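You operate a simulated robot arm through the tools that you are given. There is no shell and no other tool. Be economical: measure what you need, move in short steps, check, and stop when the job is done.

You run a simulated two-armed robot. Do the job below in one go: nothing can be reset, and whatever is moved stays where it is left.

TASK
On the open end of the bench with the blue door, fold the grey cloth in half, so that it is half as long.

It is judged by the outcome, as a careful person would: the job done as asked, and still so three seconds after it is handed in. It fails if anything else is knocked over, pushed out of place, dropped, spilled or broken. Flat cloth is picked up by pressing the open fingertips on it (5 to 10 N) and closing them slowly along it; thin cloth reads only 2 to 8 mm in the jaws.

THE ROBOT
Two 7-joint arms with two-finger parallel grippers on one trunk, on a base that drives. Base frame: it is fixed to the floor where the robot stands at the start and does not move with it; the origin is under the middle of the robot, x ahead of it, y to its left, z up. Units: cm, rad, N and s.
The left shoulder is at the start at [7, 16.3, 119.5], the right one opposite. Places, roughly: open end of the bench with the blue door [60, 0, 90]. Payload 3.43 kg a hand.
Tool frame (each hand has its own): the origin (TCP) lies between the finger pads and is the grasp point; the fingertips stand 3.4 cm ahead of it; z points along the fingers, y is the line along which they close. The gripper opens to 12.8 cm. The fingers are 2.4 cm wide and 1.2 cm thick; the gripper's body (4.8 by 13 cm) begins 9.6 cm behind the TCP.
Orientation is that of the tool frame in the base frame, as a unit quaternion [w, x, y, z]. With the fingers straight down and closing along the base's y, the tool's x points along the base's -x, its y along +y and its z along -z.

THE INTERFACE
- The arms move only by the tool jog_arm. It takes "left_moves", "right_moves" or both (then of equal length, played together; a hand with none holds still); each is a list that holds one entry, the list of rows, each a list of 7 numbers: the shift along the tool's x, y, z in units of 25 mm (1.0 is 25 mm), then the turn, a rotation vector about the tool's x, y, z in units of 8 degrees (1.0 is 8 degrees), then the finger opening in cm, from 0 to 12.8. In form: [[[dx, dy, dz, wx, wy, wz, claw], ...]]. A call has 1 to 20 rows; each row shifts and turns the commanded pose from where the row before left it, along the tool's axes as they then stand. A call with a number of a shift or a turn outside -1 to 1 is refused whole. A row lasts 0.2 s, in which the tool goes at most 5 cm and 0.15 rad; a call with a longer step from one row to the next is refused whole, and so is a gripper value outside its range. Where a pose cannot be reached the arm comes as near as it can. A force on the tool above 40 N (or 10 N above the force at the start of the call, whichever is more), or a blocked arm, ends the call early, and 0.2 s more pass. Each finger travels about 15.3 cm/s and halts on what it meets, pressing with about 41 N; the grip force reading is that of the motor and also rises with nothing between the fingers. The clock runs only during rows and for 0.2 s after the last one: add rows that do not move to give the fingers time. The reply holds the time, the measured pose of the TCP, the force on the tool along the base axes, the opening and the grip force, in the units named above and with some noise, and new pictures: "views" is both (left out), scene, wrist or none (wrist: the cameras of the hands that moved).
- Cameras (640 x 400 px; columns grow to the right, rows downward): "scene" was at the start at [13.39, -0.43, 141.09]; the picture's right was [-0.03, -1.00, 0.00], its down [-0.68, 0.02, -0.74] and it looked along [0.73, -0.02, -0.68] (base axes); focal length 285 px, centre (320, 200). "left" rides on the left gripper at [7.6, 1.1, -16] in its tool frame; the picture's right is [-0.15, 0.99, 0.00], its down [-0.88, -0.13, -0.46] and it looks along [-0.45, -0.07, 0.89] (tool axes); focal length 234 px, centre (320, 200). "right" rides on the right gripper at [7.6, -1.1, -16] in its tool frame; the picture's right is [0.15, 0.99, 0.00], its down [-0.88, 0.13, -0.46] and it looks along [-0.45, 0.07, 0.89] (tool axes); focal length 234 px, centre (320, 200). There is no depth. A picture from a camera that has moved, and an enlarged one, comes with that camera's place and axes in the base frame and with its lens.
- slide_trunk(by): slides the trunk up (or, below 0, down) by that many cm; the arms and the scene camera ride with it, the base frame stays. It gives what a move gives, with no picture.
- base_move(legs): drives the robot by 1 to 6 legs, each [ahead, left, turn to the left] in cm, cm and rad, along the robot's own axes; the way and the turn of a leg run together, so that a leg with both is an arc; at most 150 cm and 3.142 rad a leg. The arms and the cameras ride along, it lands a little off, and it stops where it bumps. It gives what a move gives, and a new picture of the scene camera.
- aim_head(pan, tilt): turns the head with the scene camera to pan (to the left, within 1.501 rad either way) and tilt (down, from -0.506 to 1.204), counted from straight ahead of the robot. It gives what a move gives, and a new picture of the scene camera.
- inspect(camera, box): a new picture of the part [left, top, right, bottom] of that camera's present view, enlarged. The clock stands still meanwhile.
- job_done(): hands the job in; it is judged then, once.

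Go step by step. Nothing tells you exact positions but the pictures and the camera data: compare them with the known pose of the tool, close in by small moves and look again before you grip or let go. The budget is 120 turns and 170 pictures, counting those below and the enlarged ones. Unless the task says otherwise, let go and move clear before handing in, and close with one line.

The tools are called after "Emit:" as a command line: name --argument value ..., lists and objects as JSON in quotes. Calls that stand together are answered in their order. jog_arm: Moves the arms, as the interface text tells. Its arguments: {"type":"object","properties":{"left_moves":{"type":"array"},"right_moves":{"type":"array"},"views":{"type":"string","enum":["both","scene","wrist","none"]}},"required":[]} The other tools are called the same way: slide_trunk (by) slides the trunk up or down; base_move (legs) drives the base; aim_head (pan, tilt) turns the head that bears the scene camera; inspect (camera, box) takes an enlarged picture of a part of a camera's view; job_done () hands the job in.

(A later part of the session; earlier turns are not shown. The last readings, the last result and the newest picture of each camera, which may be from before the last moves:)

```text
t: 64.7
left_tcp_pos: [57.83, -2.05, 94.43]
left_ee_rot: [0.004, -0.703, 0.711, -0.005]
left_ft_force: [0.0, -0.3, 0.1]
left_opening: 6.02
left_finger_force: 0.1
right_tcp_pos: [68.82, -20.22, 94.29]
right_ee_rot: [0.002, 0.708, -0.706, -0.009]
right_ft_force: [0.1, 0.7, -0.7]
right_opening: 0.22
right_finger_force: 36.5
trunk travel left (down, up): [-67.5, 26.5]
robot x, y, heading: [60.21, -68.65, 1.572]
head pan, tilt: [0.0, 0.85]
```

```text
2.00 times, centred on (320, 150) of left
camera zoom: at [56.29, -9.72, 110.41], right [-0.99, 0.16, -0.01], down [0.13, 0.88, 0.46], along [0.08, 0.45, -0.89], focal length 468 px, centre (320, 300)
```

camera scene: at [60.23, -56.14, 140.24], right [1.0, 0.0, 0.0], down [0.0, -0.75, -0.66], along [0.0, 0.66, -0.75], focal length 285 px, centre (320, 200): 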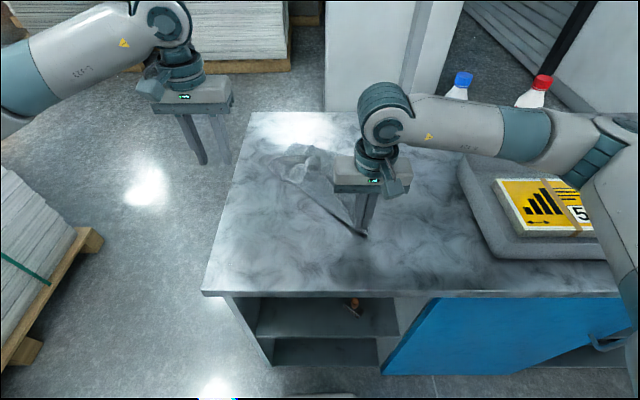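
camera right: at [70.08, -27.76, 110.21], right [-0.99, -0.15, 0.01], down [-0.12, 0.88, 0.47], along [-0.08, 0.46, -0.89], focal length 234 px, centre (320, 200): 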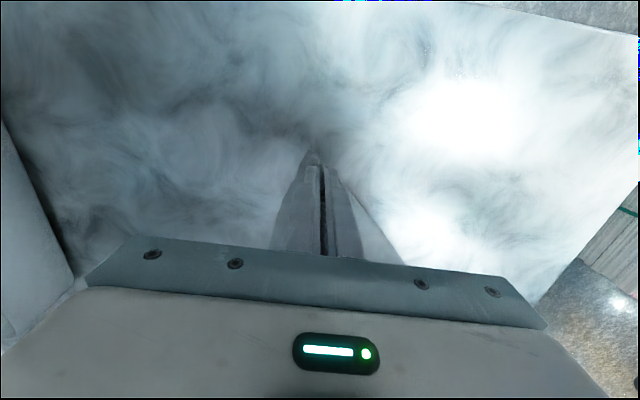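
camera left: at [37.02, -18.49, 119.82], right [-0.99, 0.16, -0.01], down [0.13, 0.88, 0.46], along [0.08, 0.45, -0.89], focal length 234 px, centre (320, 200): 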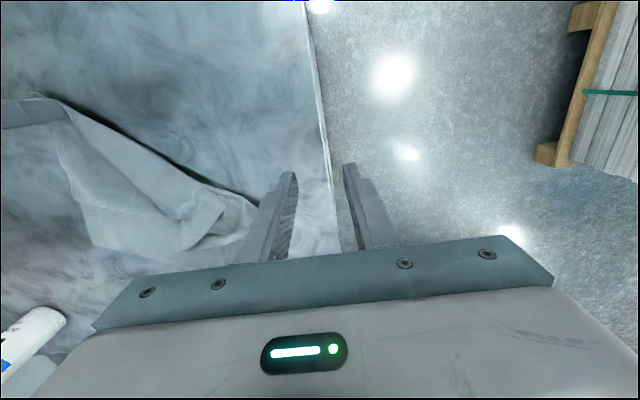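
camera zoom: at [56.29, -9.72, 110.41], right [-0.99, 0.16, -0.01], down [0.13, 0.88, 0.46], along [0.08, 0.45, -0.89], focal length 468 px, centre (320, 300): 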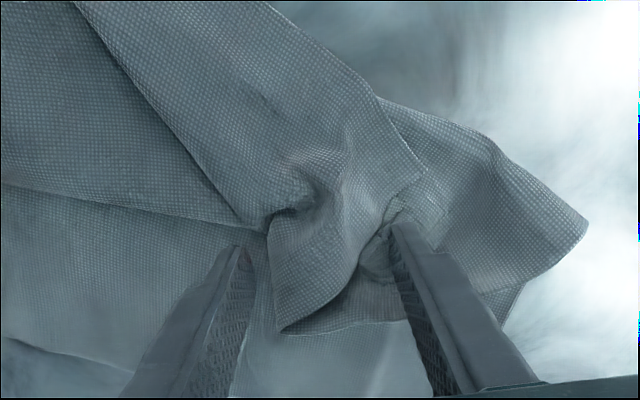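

Nicely straddled. I close slowly, then lift a little.

Emit:
jog_arm --left_moves '[[[0, 0, 0, 0, 0, 0, 5], [0, 0, 0, 0, 0, 0, 4], [0, 0, 0, 0, 0, 0, 3], [0, 0, 0, 0, 0, 0, 2], [0, 0, 0, 0, 0, 0, 1], [0, 0, 0, 0, 0, 0, 0], [0, 0, 0, 0, 0, 0, 0], [0, 0, 0, 0, 0, 0, 0], [0, 0, -0.7, 0, 0, 0, 0], [0, 0, -0.7, 0, 0, 0, 0], [0, 0, -0.7, 0, 0, 0, 0]]]' --views "both"

```text
t: 67.1
left_tcp_pos: [57.73, -2.17, 99.61]
left_ee_rot: [0.004, -0.704, 0.71, -0.004]
left_ft_force: [0.1, 0.4, -0.6]
left_opening: 0.34
left_finger_force: 37.7
right_tcp_pos: [68.74, -20.15, 94.27]
right_ee_rot: [0.002, 0.708, -0.706, -0.009]
right_ft_force: [-0.3, 0.2, -0.5]
right_opening: 0.22
right_finger_force: 37.4
trunk travel left (down, up): [-67.5, 26.5]
robot x, y, heading: [60.27, -69.3, 1.577]
head pan, tilt: [0.0, 0.85]
camera scene: at [60.23, -56.21, 140.24], right [1.0, 0.0, 0.0], down [0.0, -0.75, -0.66], along [0.0, 0.66, -0.75], focal length 285 px, centre (320, 200)
camera left: at [56.3, -9.83, 115.64], right [-0.99, 0.16, -0.01], down [0.13, 0.88, 0.46], along [0.08, 0.45, -0.89], focal length 234 px, centre (320, 200)
```

scene: 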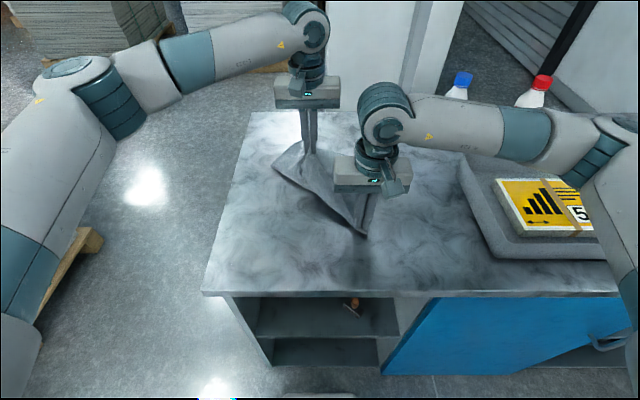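
left: 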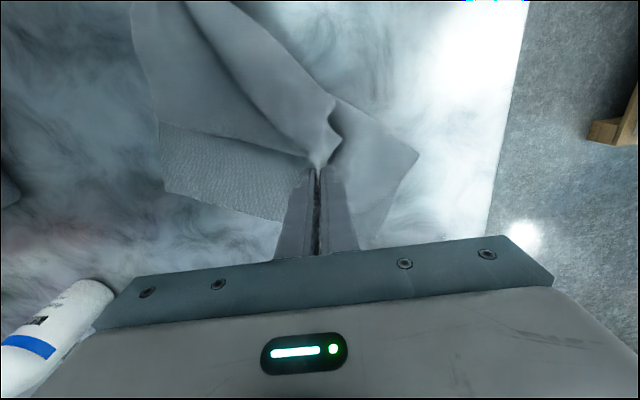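

The tab is held. I'll carry the left corner up and over to its place by the near edge, about (50, −18).

Emit:
jog_arm --left_moves '[[[0, 0, -0.8, 0, 0, 0, 0], [0.3, 0.2, -0.8, 0, 0, 0, 0], [0.6, 0.3, -0.5, 0, 0, 0, 0], [0.7, 0.4, 0, 0, 0, 0, 0], [0.8, 0.4, 0, 0, 0, 0, 0], [0.8, 0.4, 0, 0, 0, 0, 0], [0.8, 0.4, 0.5, 0, 0, 0, 0], [0.8, 0.4, 0.7, 0, 0, 0, 0], [0.8, 0.4, 0.8, 0, 0, 0, 0], [0.7, 0.2, 0.9, 0, 0, 0, 0], [0.2, 0, 0.9, 0, 0, 0, 0], [0, 0, 0.2, 0, 0, 0, 0]]]' --views "both"

```text
t: 69.7
left_tcp_pos: [49.94, -18.1, 94.73]
left_ee_rot: [0.004, -0.704, 0.71, -0.004]
left_ft_force: [0.0, 0.2, -0.4]
left_opening: 0.33
left_finger_force: 38.1
right_tcp_pos: [68.65, -20.29, 94.42]
right_ee_rot: [0.002, 0.707, -0.707, -0.009]
right_ft_force: [0.1, 0.8, 0.1]
right_opening: 0.23
right_finger_force: 36.4
trunk travel left (down, up): [-67.5, 26.5]
robot x, y, heading: [60.06, -68.87, 1.575]
head pan, tilt: [0.0, 0.85]
camera scene: at [60.23, -56.19, 140.25], right [1.0, 0.0, 0.0], down [0.0, -0.75, -0.66], along [0.0, 0.66, -0.75], focal length 285 px, centre (320, 200)
camera left: at [48.41, -25.84, 110.68], right [-0.99, 0.16, -0.01], down [0.13, 0.88, 0.46], along [0.08, 0.45, -0.89], focal length 234 px, centre (320, 200)
```

scene: 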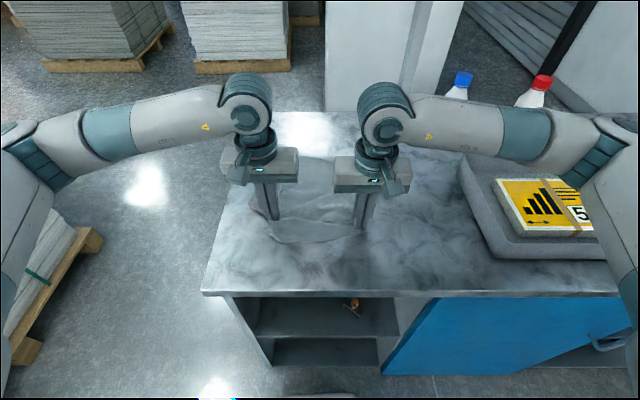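
left: 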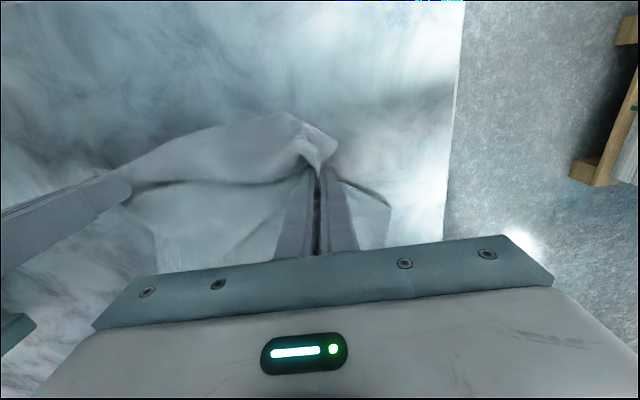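

Both near corners are out again. I'll drag the cloth about 7 cm toward me with slight spreading to straighten the wrinkles.

Emit:
jog_arm --left_moves '[[[0.3, 0.15, 0, 0, 0, 0, 0], [0.4, 0.15, 0, 0, 0, 0, 0], [0.4, 0.1, 0, 0, 0, 0, 0], [0.4, 0, 0, 0, 0, 0, 0], [0.4, 0, 0, 0, 0, 0, 0], [0.4, 0, 0, 0, 0, 0, 0], [0.4, 0, 0, 0, 0, 0, 0], [0.3, 0, 0, 0, 0, 0, 0]]]' --right_moves '[[[0.3, -0.1, 0, 0, 0, 0, 0], [0.4, -0.1, 0, 0, 0, 0, 0], [0.4, 0, 0, 0, 0, 0, 0], [0.4, 0, 0, 0, 0, 0, 0], [0.4, 0, 0, 0, 0, 0, 0], [0.4, 0, 0, 0, 0, 0, 0], [0.4, 0, 0, 0, 0, 0, 0], [0.3, 0, 0, 0, 0, 0, 0]]]' --views "wrist"

Emit:
inspect --camera "scene" --box '[200, 110, 440, 260]'

```text
t: 71.5
left_tcp_pos: [48.72, -25.67, 94.66]
left_ee_rot: [0.004, -0.704, 0.71, -0.005]
left_ft_force: [-0.3, 0.5, 0.2]
left_opening: 0.34
left_finger_force: 38.1
right_tcp_pos: [69.24, -27.75, 94.22]
right_ee_rot: [0.002, 0.707, -0.707, -0.009]
right_ft_force: [-1.5, 0.2, -0.4]
right_opening: 0.23
right_finger_force: 37.5
trunk travel left (down, up): [-67.5, 26.5]
robot x, y, heading: [60.32, -68.61, 1.569]
head pan, tilt: [0.0, 0.85]
camera right: at [70.62, -35.36, 110.22], right [-0.99, -0.15, 0.01], down [-0.13, 0.88, 0.47], along [-0.08, 0.46, -0.88], focal length 234 px, centre (320, 200)
camera left: at [47.33, -33.39, 110.74], right [-0.99, 0.16, -0.01], down [0.13, 0.88, 0.46], along [0.08, 0.45, -0.89], focal length 234 px, centre (320, 200)
```

right: 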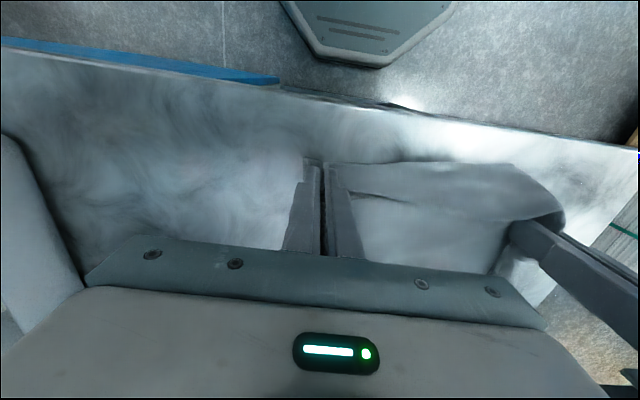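
left: 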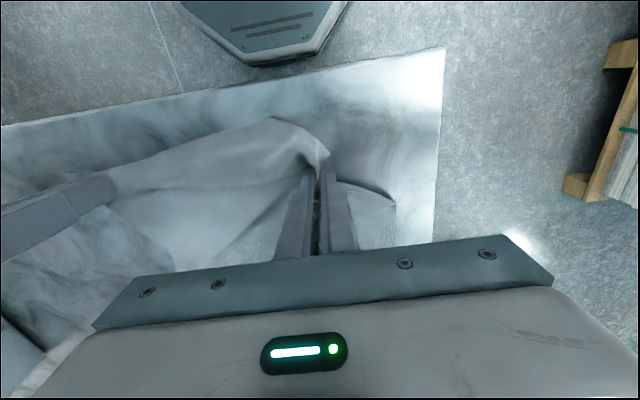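

```text
2.67 times, centred on (320, 185) of scene
camera zoom: at [60.22, -56.2, 140.24], right [1.0, 0.0, 0.0], down [0.0, -0.75, -0.66], along [0.0, 0.66, -0.75], focal length 760 px, centre (320, 240)
```

zoom: 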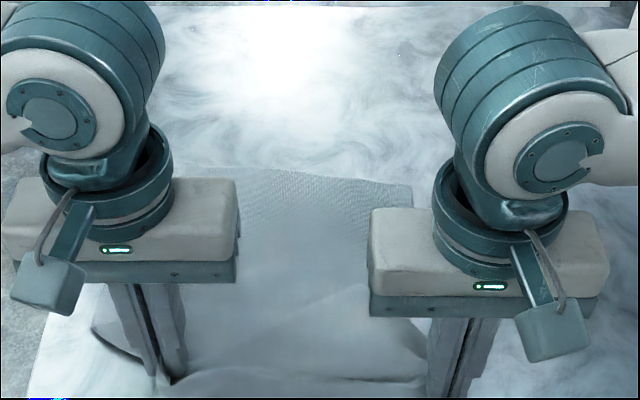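

The far edge now appears at only y≈−4, so part of the cloth is still doubled. I'll release both, back off and look properly.

Emit:
jog_arm --left_moves '[[[0, 0, 0.2, 0, 0, 0, 0], [0, 0, 0, 0, 0, 0, 1], [0, 0, 0, 0, 0, 0, 2.5], [0, 0, -0.5, 0, 0, 0, 3], [0, 0, -1, 0, 0, 0, 3], [0, 0.3, -1, 0, 0, 0, 3], [0, 1, -1, 0, 0, 0, 3], [0, 1, -1, 0, 0, 0, 3], [0, 1, 0, 0, 0, 0, 3], [0, 1, 0, 0, 0, 0, 3], [0, 1, 0, 0, 0, 0, 3], [0, 1, 0, 0, 0, 0, 3]]]' --right_moves '[[[0, 0, 0.1, 0, 0, 0, 0], [0, 0, 0, 0, 0, 0, 1], [0, 0, 0, 0, 0, 0, 2.5], [0, 0, -0.5, 0, 0, 0, 3], [0, 0, -1, 0, 0, 0, 3], [0, -0.3, -1, 0, 0, 0, 3], [0, -1, -1, 0, 0, 0, 3], [0, -1, -1, 0, 0, 0, 3], [0, -1, 0, 0, 0, 0, 3], [0, -1, 0, 0, 0, 0, 3], [0, 0, 0, 0, 0, 0, 3], [0, 0, 0, 0, 0, 0, 3]]]' --views "scene"

Emit:
inspect --camera "scene" --box '[200, 130, 440, 280]'

```text
t: 74.1
left_tcp_pos: [32.75, -25.56, 105.4]
left_ee_rot: [0.005, -0.703, 0.711, -0.005]
left_ft_force: [0.2, -0.3, 0.2]
left_opening: 2.98
left_finger_force: 0.1
right_tcp_pos: [80.17, -27.96, 105.24]
right_ee_rot: [0.002, 0.708, -0.707, -0.008]
right_ft_force: [0.0, -0.7, -0.2]
right_opening: 2.99
right_finger_force: 0.1
trunk travel left (down, up): [-67.5, 26.5]
robot x, y, heading: [59.97, -69.12, 1.573]
head pan, tilt: [0.0, 0.85]
camera scene: at [60.14, -56.26, 140.25], right [1.0, 0.0, 0.0], down [0.0, -0.75, -0.66], along [0.0, 0.66, -0.75], focal length 285 px, centre (320, 200)
```

scene: 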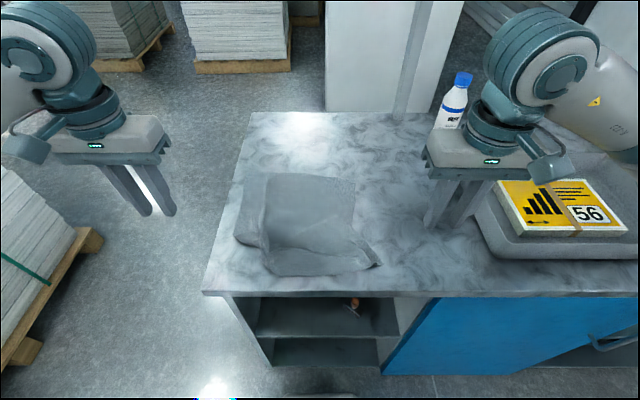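

```text
2.67 times, centred on (320, 205) of scene
camera zoom: at [60.14, -56.26, 140.25], right [1.0, 0.0, 0.0], down [0.0, -0.75, -0.66], along [0.0, 0.66, -0.75], focal length 760 px, centre (320, 187)
```

zoom: 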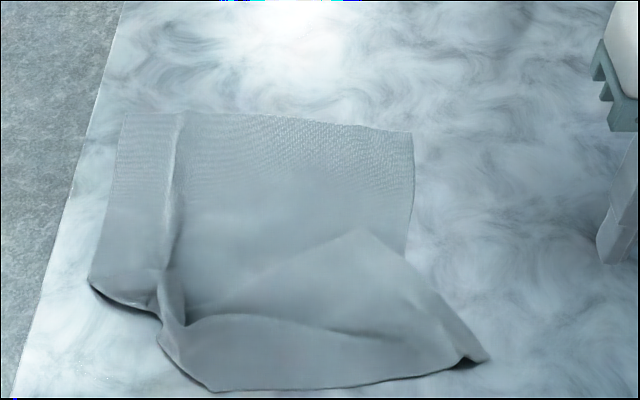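

The cloth has a hidden pleat in the near half, but its far edge (from about (41.4, −2.8) to (68.8, −5.5)) is clean. Best plan: grip the two far corners, lift the cloth so it hangs free and straight, then lay it down half toward me and fold the held edge forward over it.

Emit:
jog_arm --left_moves '[[[-0.87, -0.48, 0, 0, 0, 0, 3.6], [-0.87, -0.48, 0, 0, 0, 0, 3.6], [-0.87, -0.48, 0, 0, 0, 0, 3.6], [-0.87, -0.48, 0, 0, 0, 0, 3.6], [-0.87, -0.48, 0, 0, 0, 0, 3.6], [-0.87, -0.48, 0, 0, 0, 0, 3.6], [-0.87, -0.48, 0.6, 0, 0, 0, 3.6], [-0.87, -0.48, 0.6, 0, 0, 0, 3.6], [-0.87, -0.48, 0.6, 0, 0, 0, 3.6], [-0.87, -0.48, 0.6, 0, 0, 0, 3.6], [0, 0, 0, 0, 0, 0, 3.6]]]' --right_moves '[[[-0.88, 0.58, 0, 0, 0, 0, 4], [-0.88, 0.58, 0, 0, 0, 0, 4], [-0.88, 0.58, 0, 0, 0, 0, 4], [-0.88, 0.58, 0, 0, 0, 0, 4], [-0.88, 0.58, 0, 0, 0, 0, 4], [-0.88, 0.58, 0, 0, 0, 0, 4], [-0.88, 0.58, 0.6, 0, 0, 0, 4], [-0.88, 0.58, 0.6, 0, 0, 0, 4], [-0.88, 0.58, 0.6, 0, 0, 0, 4], [-0.88, 0.58, 0.6, 0, 0, 0, 4], [0, 0, 0, 0, 0, 0, 4]]]' --views "none"

Emit:
inspect --camera "left" --box '[160, 60, 480, 260]'

Emit:
inspect --camera "right" --box '[160, 60, 480, 260]'

```text
t: 76.5
left_tcp_pos: [45.29, -3.86, 99.46]
left_ee_rot: [0.004, -0.704, 0.711, -0.004]
left_ft_force: [0.4, 0.9, 0.0]
left_opening: 3.6
left_finger_force: 0.0
right_tcp_pos: [65.83, -5.87, 99.63]
right_ee_rot: [0.002, 0.708, -0.706, -0.009]
right_ft_force: [0.3, 0.3, 0.3]
right_opening: 4.01
right_finger_force: 0.1
trunk travel left (down, up): [-67.5, 26.5]
robot x, y, heading: [59.94, -68.72, 1.574]
head pan, tilt: [0.0, 0.85]
```

```text
2.00 times, centred on (320, 160) of left
camera zoom: at [43.8, -11.62, 115.47], right [-0.99, 0.16, -0.01], down [0.13, 0.88, 0.46], along [0.08, 0.45, -0.89], focal length 468 px, centre (320, 280)
```

zoom: 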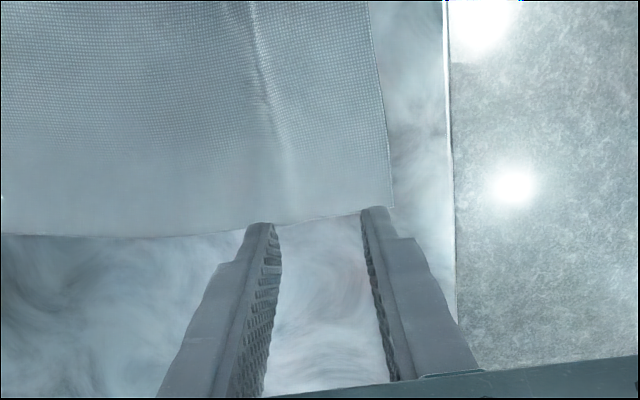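

```text
2.00 times, centred on (320, 160) of right
camera zoom: at [67.07, -13.47, 115.44], right [-0.99, -0.15, 0.01], down [-0.12, 0.88, 0.47], along [-0.08, 0.46, -0.88], focal length 468 px, centre (320, 280)
```

zoom: 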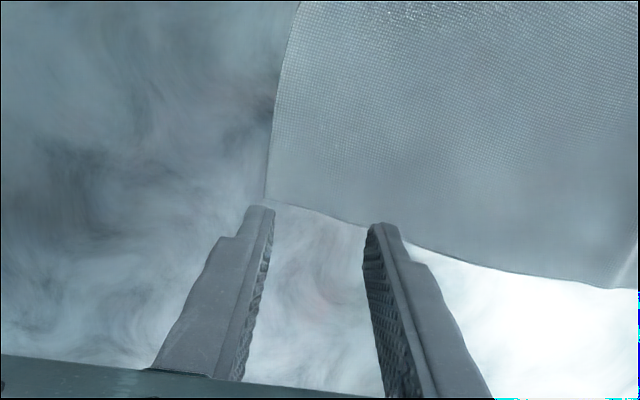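

Both fingertips line up with the far corners. I'll nudge the right hand forward a touch and descend to contact.

Emit:
jog_arm --left_moves '[[[0, 0, 0.7, 0, 0, 0, 3.6], [0, 0, 0.7, 0, 0, 0, 3.6], [0, 0, 0.6, 0, 0, 0, 3.6], [0, 0, 0.15, 0, 0, 0, 3.6], [0, 0, 0.1, 0, 0, 0, 3.6], [0, 0, 0.06, 0, 0, 0, 3.6], [0, 0, 0, 0, 0, 0, 3.6]]]' --right_moves '[[[-0.25, 0, 0.75, 0, 0, 0, 4], [0, 0, 0.75, 0, 0, 0, 4], [0, 0, 0.6, 0, 0, 0, 4], [0, 0, 0.15, 0, 0, 0, 4], [0, 0, 0.1, 0, 0, 0, 4], [0, 0, 0.05, 0, 0, 0, 4], [0, 0, 0, 0, 0, 0, 4]]]' --views "none"

```text
t: 78.1
left_tcp_pos: [45.33, -3.79, 93.55]
left_ee_rot: [0.004, -0.704, 0.711, -0.004]
left_ft_force: [-0.6, 0.9, 0.5]
left_opening: 3.58
left_finger_force: 0.1
right_tcp_pos: [65.48, -5.21, 93.57]
right_ee_rot: [0.002, 0.708, -0.706, -0.009]
right_ft_force: [1.7, -0.4, 5.0]
right_opening: 3.99
right_finger_force: 0.1
trunk travel left (down, up): [-67.5, 26.5]
robot x, y, heading: [60.15, -69.07, 1.571]
head pan, tilt: [0.0, 0.85]
```

Emit:
jog_arm --left_moves '[[[0, 0, 0.06, 0, 0, 0, 3.6], [0, 0, 0.04, 0, 0, 0, 3.6], [0, 0, 0, 0, 0, 0, 3.6]]]' --right_moves '[[[0, 0, 0.02, 0, 0, 0, 4], [0, 0, 0, 0, 0, 0, 4], [0, 0, 0, 0, 0, 0, 4]]]' --views "none"

```text
t: 78.9
left_tcp_pos: [45.34, -3.9, 93.56]
left_ee_rot: [0.006, -0.703, 0.711, -0.004]
left_ft_force: [-0.2, 2.3, 17.1]
left_opening: 3.62
left_finger_force: 0.0
right_tcp_pos: [65.46, -5.28, 93.71]
right_ee_rot: [0.003, 0.707, -0.707, -0.01]
right_ft_force: [-0.5, 1.8, 1.7]
right_opening: 3.98
right_finger_force: 0.2
trunk travel left (down, up): [-67.5, 26.5]
robot x, y, heading: [60.01, -68.59, 1.571]
head pan, tilt: [0.0, 0.85]
```

Left is pressing a bit hard, right lightly; I'll balance and close slowly.

Emit:
jog_arm --left_moves '[[[0, 0, -0.04, 0, 0, 0, 3.6], [0, 0, 0, 0, 0, 0, 3.6], [0, 0, 0, 0, 0, 0, 3.6], [0, 0, 0, 0, 0, 0, 3.2], [0, 0, 0, 0, 0, 0, 2.8], [0, 0, 0, 0, 0, 0, 2.4], [0, 0, 0, 0, 0, 0, 2.0], [0, 0, 0, 0, 0, 0, 1.6], [0, 0, 0, 0, 0, 0, 1.2], [0, 0, 0, 0, 0, 0, 0.8], [0, 0, 0, 0, 0, 0, 0.4], [0, 0, 0, 0, 0, 0, 0], [0, 0, 0, 0, 0, 0, 0], [0, 0, 0, 0, 0, 0, 0]]]' --right_moves '[[[0, 0, 0.04, 0, 0, 0, 4], [0, 0, 0, 0, 0, 0, 4], [0, 0, 0, 0, 0, 0, 3.6], [0, 0, 0, 0, 0, 0, 3.2], [0, 0, 0, 0, 0, 0, 2.8], [0, 0, 0, 0, 0, 0, 2.4], [0, 0, 0, 0, 0, 0, 2.0], [0, 0, 0, 0, 0, 0, 1.6], [0, 0, 0, 0, 0, 0, 1.2], [0, 0, 0, 0, 0, 0, 0.8], [0, 0, 0, 0, 0, 0, 0.4], [0, 0, 0, 0, 0, 0, 0], [0, 0, 0, 0, 0, 0, 0], [0, 0, 0, 0, 0, 0, 0]]]' --views "wrist"

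```text
t: 81.9
left_tcp_pos: [45.3, -3.97, 93.58]
left_ee_rot: [0.005, -0.703, 0.711, -0.004]
left_ft_force: [5.0, -0.2, 7.2]
left_opening: 0.6
left_finger_force: 39.8
right_tcp_pos: [65.44, -5.27, 93.56]
right_ee_rot: [0.002, 0.709, -0.705, -0.01]
right_ft_force: [-6.9, 1.0, 13.7]
right_opening: 0.17
right_finger_force: 36.2
trunk travel left (down, up): [-67.5, 26.5]
robot x, y, heading: [60.16, -68.54, 1.572]
head pan, tilt: [0.0, 0.85]
camera right: at [66.77, -12.89, 109.45], right [-0.99, -0.15, 0.02], down [-0.13, 0.88, 0.47], along [-0.08, 0.46, -0.88], focal length 234 px, centre (320, 200)
camera left: at [43.81, -11.72, 109.54], right [-0.99, 0.16, -0.01], down [0.13, 0.88, 0.46], along [0.08, 0.45, -0.89], focal length 234 px, centre (320, 200)
```

right: 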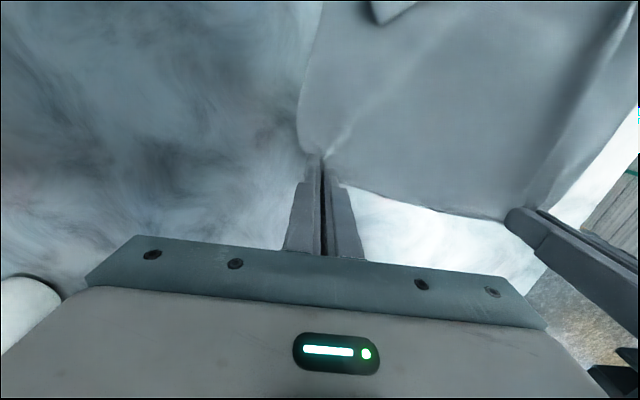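
left: 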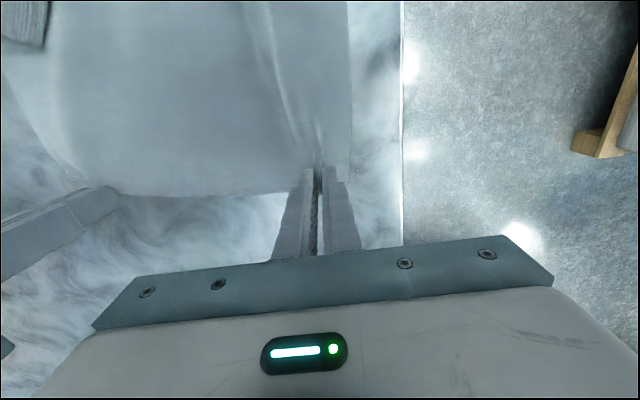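

Both far corners are held. I'll ease the tension and lift a bit, then raise the trunk to hang the cloth.

Emit:
jog_arm --left_moves '[[[0, -0.1, -0.2, 0, 0, 0, 0], [0, 0, -0.6, 0, 0, 0, 0], [0, 0, -0.8, 0, 0, 0, 0], [0, 0, -0.8, 0, 0, 0, 0], [0, 0, -0.8, 0, 0, 0, 0], [0, 0, -0.8, 0, 0, 0, 0]]]' --right_moves '[[[0, 0.1, -0.2, 0, 0, 0, 0], [0, 0, -0.6, 0, 0, 0, 0], [0, 0, -0.8, 0, 0, 0, 0], [0, 0, -0.8, 0, 0, 0, 0], [0, 0, -0.8, 0, 0, 0, 0], [0, 0, -0.8, 0, 0, 0, 0]]]' --views "none"

Emit:
slide_trunk --by 18

Emit:
inspect --camera "scene" --box '[120, 75, 520, 325]'

```text
t: 83.3
left_tcp_pos: [45.3, -3.81, 103.56]
left_ee_rot: [0.005, -0.703, 0.711, -0.005]
left_ft_force: [3.3, -0.8, -0.1]
left_opening: 0.55
left_finger_force: 39.5
right_tcp_pos: [65.29, -5.21, 103.39]
right_ee_rot: [0.003, 0.708, -0.707, -0.008]
right_ft_force: [-2.9, 0.9, 0.6]
right_opening: 0.17
right_finger_force: 36.5
trunk travel left (down, up): [-67.5, 26.5]
robot x, y, heading: [60.0, -68.82, 1.573]
head pan, tilt: [0.0, 0.85]
```

```text
t: 85.3
left_tcp_pos: [45.33, -3.8, 121.47]
left_ee_rot: [0.004, -0.703, 0.711, -0.004]
left_ft_force: [3.8, -0.9, -0.4]
left_opening: 0.55
left_finger_force: 39.5
right_tcp_pos: [65.41, -5.09, 121.33]
right_ee_rot: [0.003, 0.707, -0.707, -0.009]
right_ft_force: [-3.4, 1.2, -0.7]
right_opening: 0.16
right_finger_force: 36.9
trunk travel left (down, up): [-85.5, 8.5]
robot x, y, heading: [60.28, -68.75, 1.571]
head pan, tilt: [0.0, 0.85]
```

```text
1.60 times, centred on (320, 200) of scene
camera zoom: at [60.22, -56.15, 158.23], right [1.0, 0.0, 0.0], down [0.0, -0.75, -0.66], along [0.0, 0.66, -0.75], focal length 456 px, centre (320, 200)
```

zoom: 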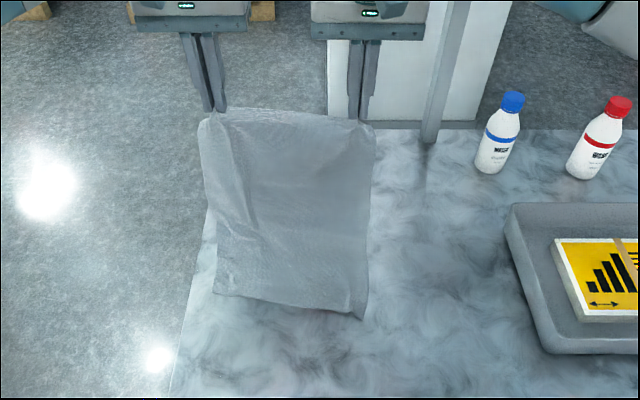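

It hangs out nicely. I'll raise the hands another ~12 cm so the bottom edge clears the bench, moving slightly forward too.

Emit:
jog_arm --left_moves '[[[-0.3, 0, -0.7, 0, 0, 0, 0], [-0.4, 0, -0.7, 0, 0, 0, 0], [-0.5, 0, -0.7, 0, 0, 0, 0], [-0.5, 0, -0.7, 0, 0, 0, 0], [-0.5, 0, -0.7, 0, 0, 0, 0], [-0.5, 0, -0.7, 0, 0, 0, 0], [-0.5, 0, -0.7, 0, 0, 0, 0], [0, 0, 0, 0, 0, 0, 0], [0, 0, 0, 0, 0, 0, 0], [0, 0, 0, 0, 0, 0, 0]]]' --right_moves '[[[-0.4, 0, -0.7, 0, 0, 0, 0], [-0.5, 0, -0.7, 0, 0, 0, 0], [-0.55, 0, -0.7, 0, 0, 0, 0], [-0.55, 0, -0.7, 0, 0, 0, 0], [-0.55, 0, -0.7, 0, 0, 0, 0], [-0.55, 0, -0.7, 0, 0, 0, 0], [-0.55, 0, -0.7, 0, 0, 0, 0], [0, 0, 0, 0, 0, 0, 0], [0, 0, 0, 0, 0, 0, 0], [0, 0, 0, 0, 0, 0, 0]]]' --views "scene"

```text
t: 87.5
left_tcp_pos: [45.23, 4.2, 133.65]
left_ee_rot: [0.004, -0.703, 0.711, -0.005]
left_ft_force: [3.2, 0.2, -0.2]
left_opening: 0.57
left_finger_force: 40.1
right_tcp_pos: [65.31, 3.85, 133.79]
right_ee_rot: [0.003, 0.708, -0.706, -0.008]
right_ft_force: [-4.0, 0.6, 0.2]
right_opening: 0.16
right_finger_force: 36.6
trunk travel left (down, up): [-85.5, 8.5]
robot x, y, heading: [60.26, -68.98, 1.575]
head pan, tilt: [0.0, 0.85]
camera scene: at [60.23, -56.17, 158.24], right [1.0, 0.0, 0.0], down [0.0, -0.75, -0.66], along [0.0, 0.66, -0.75], focal length 285 px, centre (320, 200)
```

scene: 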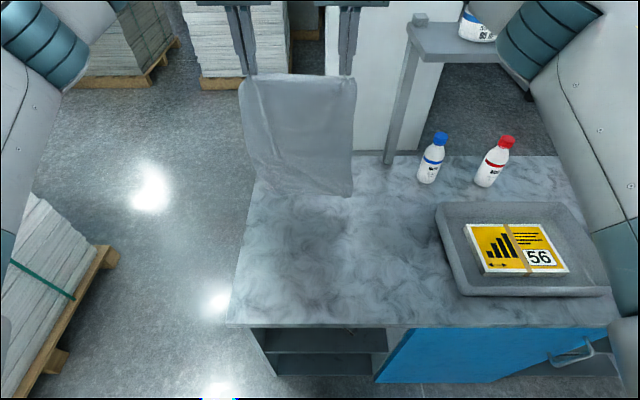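

The cloth hangs straight and untangled. Let me check the bottom edge before laying it.

Emit:
inspect --camera "scene" --box '[200, 60, 400, 220]'

```text
2.50 times, centred on (300, 140) of scene
camera zoom: at [60.23, -56.17, 158.24], right [1.0, 0.0, 0.0], down [0.0, -0.75, -0.66], along [0.0, 0.66, -0.75], focal length 713 px, centre (370, 350)
```

zoom: 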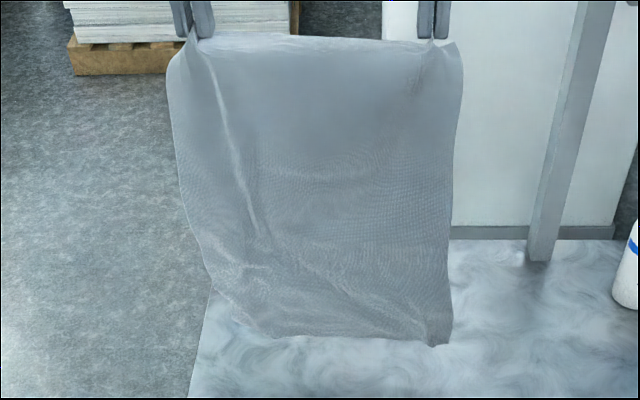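

The lower-left still looks curled on the bench; I'll raise 5 cm more so it hangs free and shift right 3 cm from the bench end.

Emit:
slide_trunk --by 6

Emit:
jog_arm --left_moves '[[[0, -0.4, 0, 0, 0, 0, 0], [0, -0.4, 0, 0, 0, 0, 0], [0, -0.4, 0, 0, 0, 0, 0], [0, 0, 0, 0, 0, 0, 0], [0, 0, 0, 0, 0, 0, 0], [0, 0, 0, 0, 0, 0, 0]]]' --right_moves '[[[0, -0.4, 0, 0, 0, 0, 0], [0, -0.4, 0, 0, 0, 0, 0], [0, -0.4, 0, 0, 0, 0, 0], [0, 0, 0, 0, 0, 0, 0], [0, 0, 0, 0, 0, 0, 0], [0, 0, 0, 0, 0, 0, 0]]]' --views "none"

Emit:
inspect --camera "scene" --box '[200, 60, 400, 220]'

```text
t: 88.5
left_tcp_pos: [45.28, 4.29, 139.63]
left_ee_rot: [0.004, -0.703, 0.711, -0.004]
left_ft_force: [2.7, 0.0, -0.9]
left_opening: 0.55
left_finger_force: 40.1
right_tcp_pos: [65.33, 3.96, 139.59]
right_ee_rot: [0.002, 0.708, -0.706, -0.009]
right_ft_force: [-2.9, 0.0, -0.1]
right_opening: 0.17
right_finger_force: 36.3
trunk travel left (down, up): [-91.5, 2.5]
robot x, y, heading: [60.51, -68.88, 1.574]
head pan, tilt: [0.0, 0.85]
```

```text
t: 89.9
left_tcp_pos: [48.29, 4.37, 139.76]
left_ee_rot: [0.005, -0.704, 0.71, -0.004]
left_ft_force: [3.2, -0.8, 0.7]
left_opening: 0.53
left_finger_force: 39.9
right_tcp_pos: [68.43, 4.04, 139.64]
right_ee_rot: [0.003, 0.707, -0.707, -0.009]
right_ft_force: [-3.3, 0.6, -0.2]
right_opening: 0.17
right_finger_force: 36.2
trunk travel left (down, up): [-91.5, 2.5]
robot x, y, heading: [60.21, -68.89, 1.571]
head pan, tilt: [0.0, 0.85]
```

```text
2.50 times, centred on (300, 140) of scene
camera zoom: at [60.27, -56.14, 164.24], right [1.0, 0.0, 0.0], down [0.0, -0.75, -0.66], along [0.0, 0.66, -0.75], focal length 713 px, centre (370, 350)
```

zoom: 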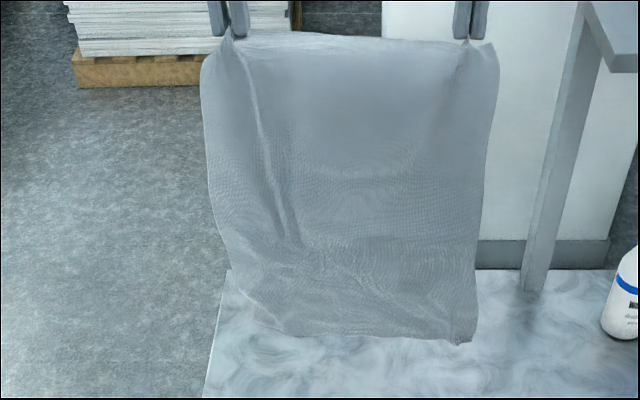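

It hangs free now (bottom at about z 98). I'll lower until the bottom edge touches at y≈4, then come toward me while descending at 45° to lay the first half.

Emit:
jog_arm --left_moves '[[[0, 0, 0.77, 0, 0, 0, 0], [0, 0, 0.77, 0, 0, 0, 0], [0, 0, 0.77, 0, 0, 0, 0], [0, 0, 0.77, 0, 0, 0, 0], [0.4, 0, 0.66, 0, 0, 0, 0], [0.6, 0, 0.66, 0, 0, 0, 0], [0.65, 0, 0.66, 0, 0, 0, 0], [0.65, 0, 0.66, 0, 0, 0, 0], [0.65, 0, 0.66, 0, 0, 0, 0], [0.65, 0, 0.66, 0, 0, 0, 0], [0.65, 0, 0.66, 0, 0, 0, 0], [0.65, 0, 0.66, 0, 0, 0, 0], [0, 0, 0, 0, 0, 0, 0]]]' --right_moves '[[[0, 0, 0.77, 0, 0, 0, 0], [0, 0, 0.77, 0, 0, 0, 0], [0, 0, 0.77, 0, 0, 0, 0], [0, 0, 0.77, 0, 0, 0, 0], [0.4, 0, 0.66, 0, 0, 0, 0], [0.6, 0, 0.66, 0, 0, 0, 0], [0.65, 0, 0.66, 0, 0, 0, 0], [0.65, 0, 0.66, 0, 0, 0, 0], [0.65, 0, 0.66, 0, 0, 0, 0], [0.65, 0, 0.66, 0, 0, 0, 0], [0.65, 0, 0.66, 0, 0, 0, 0], [0.65, 0, 0.66, 0, 0, 0, 0], [0, 0, 0, 0, 0, 0, 0]]]' --views "both"

```text
t: 92.7
left_tcp_pos: [48.35, -8.12, 118.83]
left_ee_rot: [0.005, -0.703, 0.711, -0.004]
left_ft_force: [1.2, 0.3, 0.3]
left_opening: 0.56
left_finger_force: 39.8
right_tcp_pos: [67.97, -8.06, 118.76]
right_ee_rot: [0.003, 0.708, -0.706, -0.009]
right_ft_force: [-0.7, -0.6, -0.4]
right_opening: 0.15
right_finger_force: 36.0
trunk travel left (down, up): [-91.5, 2.5]
robot x, y, heading: [60.33, -68.66, 1.569]
head pan, tilt: [0.0, 0.85]
camera scene: at [60.21, -56.15, 164.24], right [1.0, 0.0, 0.0], down [0.0, -0.75, -0.66], along [0.0, 0.66, -0.75], focal length 285 px, centre (320, 200)
camera right: at [69.36, -15.67, 134.61], right [-0.99, -0.15, 0.01], down [-0.12, 0.88, 0.47], along [-0.08, 0.46, -0.89], focal length 234 px, centre (320, 200)
camera left: at [46.86, -15.65, 134.82], right [-0.99, 0.16, -0.01], down [0.13, 0.88, 0.46], along [0.08, 0.45, -0.89], focal length 234 px, centre (320, 200)
```

scene: 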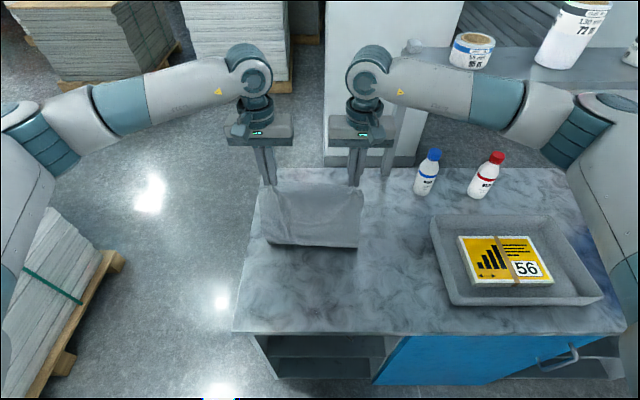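
right: 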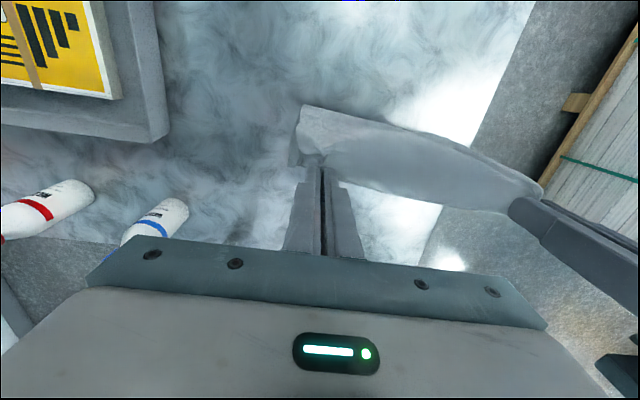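
left: 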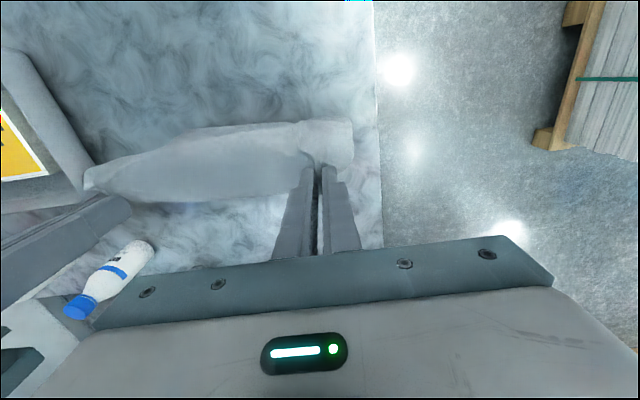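

Let me check whether the lower part is lying flat ahead of the hands.

Emit:
inspect --camera "left" --box '[60, 90, 400, 280]'

Emit:
inspect --camera "scene" --box '[230, 150, 390, 260]'

```text
1.88 times, centred on (230, 185) of left
camera zoom: at [46.86, -15.65, 134.82], right [-0.99, 0.16, -0.01], down [0.13, 0.88, 0.46], along [0.08, 0.45, -0.89], focal length 441 px, centre (489, 228)
```

zoom: 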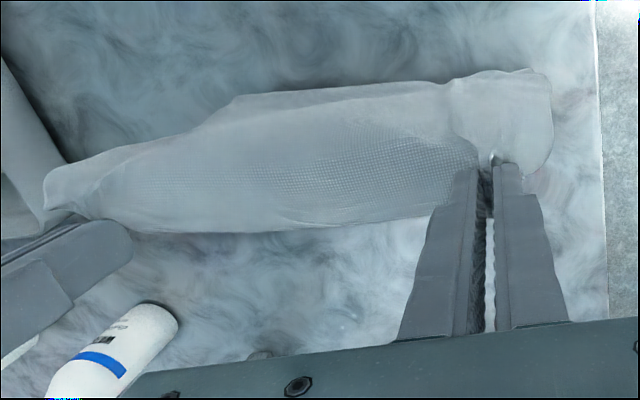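

```text
3.64 times, centred on (310, 205) of scene
camera zoom: at [60.21, -56.15, 164.24], right [1.0, 0.0, 0.0], down [0.0, -0.75, -0.66], along [0.0, 0.66, -0.75], focal length 1037 px, centre (356, 182)
```

zoom: 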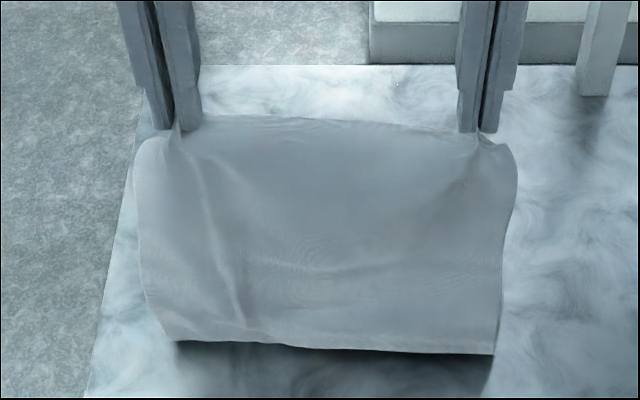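

The bottom edge lies at y≈3.4 as intended with the bend coming toward me. I'll finish laying the first half (fold line near y≈−16).

Emit:
jog_arm --left_moves '[[[0.65, 0, 0.63, 0, 0, 0, 0], [0.65, 0, 0.63, 0, 0, 0, 0], [0.65, 0, 0.63, 0, 0, 0, 0], [0.6, 0, 0.6, 0, 0, 0, 0], [0, 0, 0, 0, 0, 0, 0], [0, 0, 0, 0, 0, 0, 0]]]' --right_moves '[[[0.65, 0, 0.63, 0, 0, 0, 0], [0.65, 0, 0.63, 0, 0, 0, 0], [0.65, 0, 0.63, 0, 0, 0, 0], [0.6, 0, 0.6, 0, 0, 0, 0], [0, 0, 0, 0, 0, 0, 0], [0, 0, 0, 0, 0, 0, 0]]]' --views "wrist"

Emit:
inspect --camera "scene" --box '[220, 150, 404, 290]'

```text
t: 94.1
left_tcp_pos: [48.34, -14.5, 112.67]
left_ee_rot: [0.004, -0.704, 0.711, -0.005]
left_ft_force: [0.9, 1.0, -0.1]
left_opening: 0.5
left_finger_force: 39.5
right_tcp_pos: [68.01, -14.39, 112.44]
right_ee_rot: [0.002, 0.707, -0.707, -0.009]
right_ft_force: [-0.1, -0.9, 0.9]
right_opening: 0.15
right_finger_force: 36.6
trunk travel left (down, up): [-91.5, 2.5]
robot x, y, heading: [60.15, -68.84, 1.572]
head pan, tilt: [0.0, 0.85]
camera right: at [69.35, -21.95, 128.37], right [-0.99, -0.15, 0.01], down [-0.13, 0.88, 0.47], along [-0.08, 0.46, -0.89], focal length 234 px, centre (320, 200)
camera left: at [46.87, -22.09, 128.63], right [-0.99, 0.16, -0.01], down [0.13, 0.88, 0.46], along [0.08, 0.45, -0.89], focal length 234 px, centre (320, 200)
```

right: 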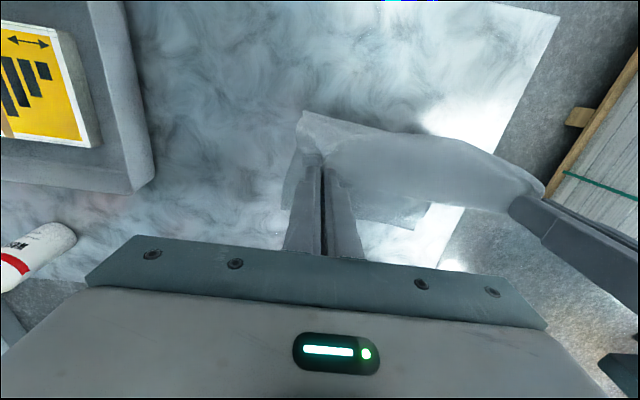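
left: 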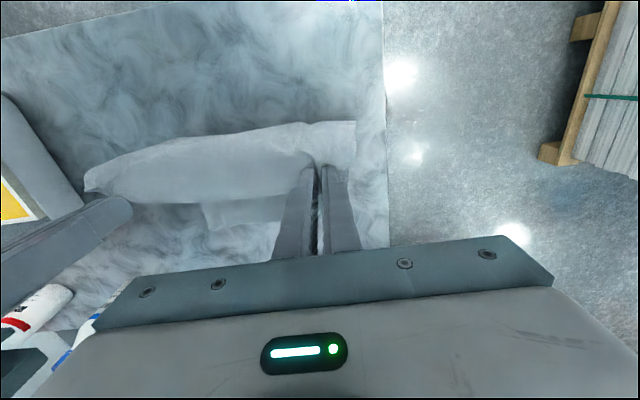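

```text
2.86 times, centred on (312, 220) of scene
camera zoom: at [60.23, -56.14, 164.24], right [1.0, 0.0, 0.0], down [0.0, -0.75, -0.66], along [0.0, 0.66, -0.75], focal length 815 px, centre (343, 143)
```

zoom: 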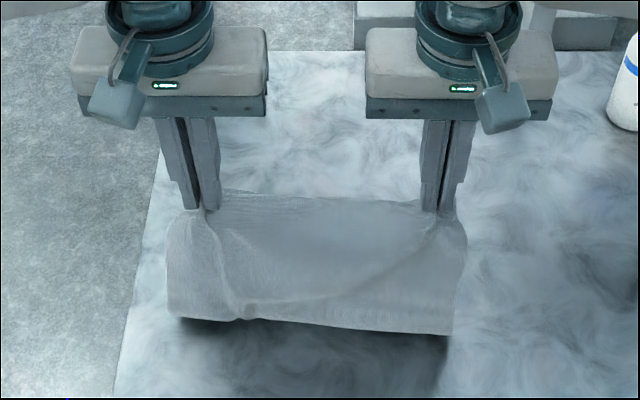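

The lower layer lies from y≈1 back to the bend at ≈−17. Now I'll swing the held edge forward and down onto it (target y≈1.3).

Emit:
jog_arm --left_moves '[[[-0.82, 0, 0.06, 0, 0, 0, 0], [-0.81, 0, 0.18, 0, 0, 0, 0], [-0.78, 0, 0.3, 0, 0, 0, 0], [-0.735, 0, 0.41, 0, 0, 0, 0], [-0.68, 0, 0.51, 0, 0, 0, 0], [-0.62, 0, 0.61, 0, 0, 0, 0], [-0.54, 0, 0.69, 0, 0, 0, 0], [-0.46, 0, 0.77, 0, 0, 0, 0], [-0.36, 0, 0.83, 0, 0, 0, 0], [-0.26, 0, 0.87, 0, 0, 0, 0], [-0.16, 0, 0.9, 0, 0, 0, 0], [-0.05, 0, 0.5, 0, 0, 0, 0], [0, 0, 0, 0, 0, 0, 0]]]' --right_moves '[[[-0.82, 0, 0.06, 0, 0, 0, 0], [-0.81, 0, 0.18, 0, 0, 0, 0], [-0.78, 0, 0.3, 0, 0, 0, 0], [-0.735, 0, 0.41, 0, 0, 0, 0], [-0.68, 0, 0.51, 0, 0, 0, 0], [-0.62, 0, 0.61, 0, 0, 0, 0], [-0.54, 0, 0.69, 0, 0, 0, 0], [-0.46, 0, 0.77, 0, 0, 0, 0], [-0.36, 0, 0.83, 0, 0, 0, 0], [-0.26, 0, 0.87, 0, 0, 0, 0], [-0.16, 0, 0.9, 0, 0, 0, 0], [-0.05, 0, 0.5, 0, 0, 0, 0], [0, 0, 0, 0, 0, 0, 0]]]' --views "wrist"

Emit:
inspect --camera "scene" --box '[220, 150, 404, 290]'

```text
t: 96.9
left_tcp_pos: [48.96, 1.25, 96.15]
left_ee_rot: [0.006, -0.704, 0.711, -0.006]
left_ft_force: [-0.4, -0.2, 0.5]
left_opening: 0.52
left_finger_force: 39.6
right_tcp_pos: [67.65, 1.38, 96.01]
right_ee_rot: [0.002, 0.708, -0.706, -0.008]
right_ft_force: [0.1, 0.0, 0.3]
right_opening: 0.17
right_finger_force: 36.5
trunk travel left (down, up): [-91.5, 2.5]
robot x, y, heading: [60.37, -68.56, 1.575]
head pan, tilt: [0.0, 0.85]
camera right: at [69.0, -6.14, 111.98], right [-0.99, -0.15, 0.01], down [-0.13, 0.88, 0.47], along [-0.08, 0.46, -0.88], focal length 234 px, centre (320, 200)
camera left: at [47.4, -6.41, 112.05], right [-0.99, 0.16, -0.01], down [0.13, 0.88, 0.46], along [0.08, 0.45, -0.89], focal length 234 px, centre (320, 200)
```

right: 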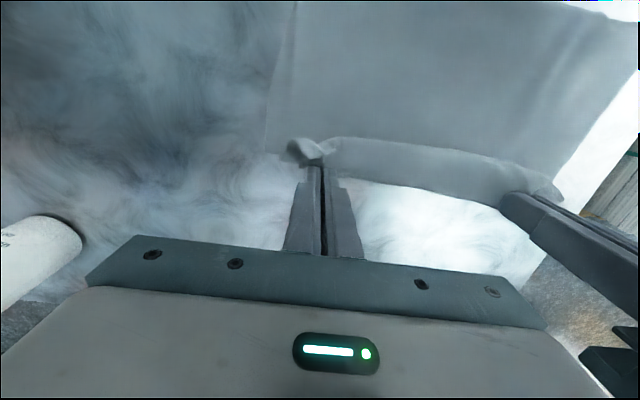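
left: 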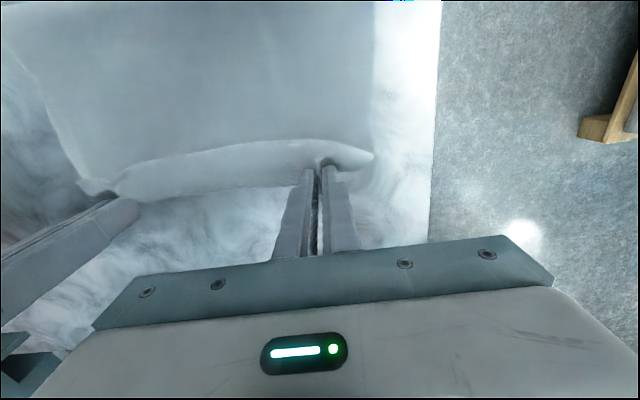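

```text
2.86 times, centred on (312, 220) of scene
camera zoom: at [60.22, -56.2, 164.24], right [1.0, 0.0, 0.0], down [0.0, -0.75, -0.66], along [0.0, 0.66, -0.75], focal length 815 px, centre (343, 143)
```

zoom: 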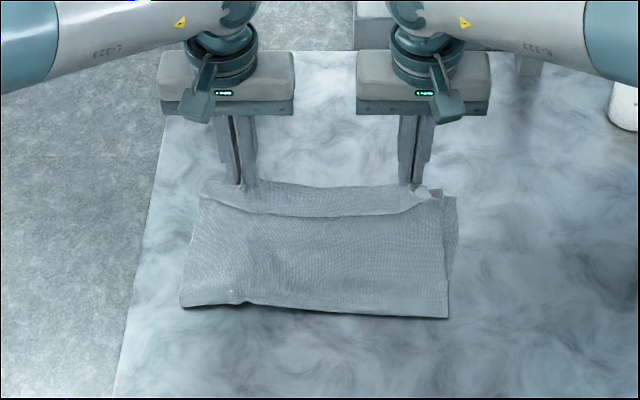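

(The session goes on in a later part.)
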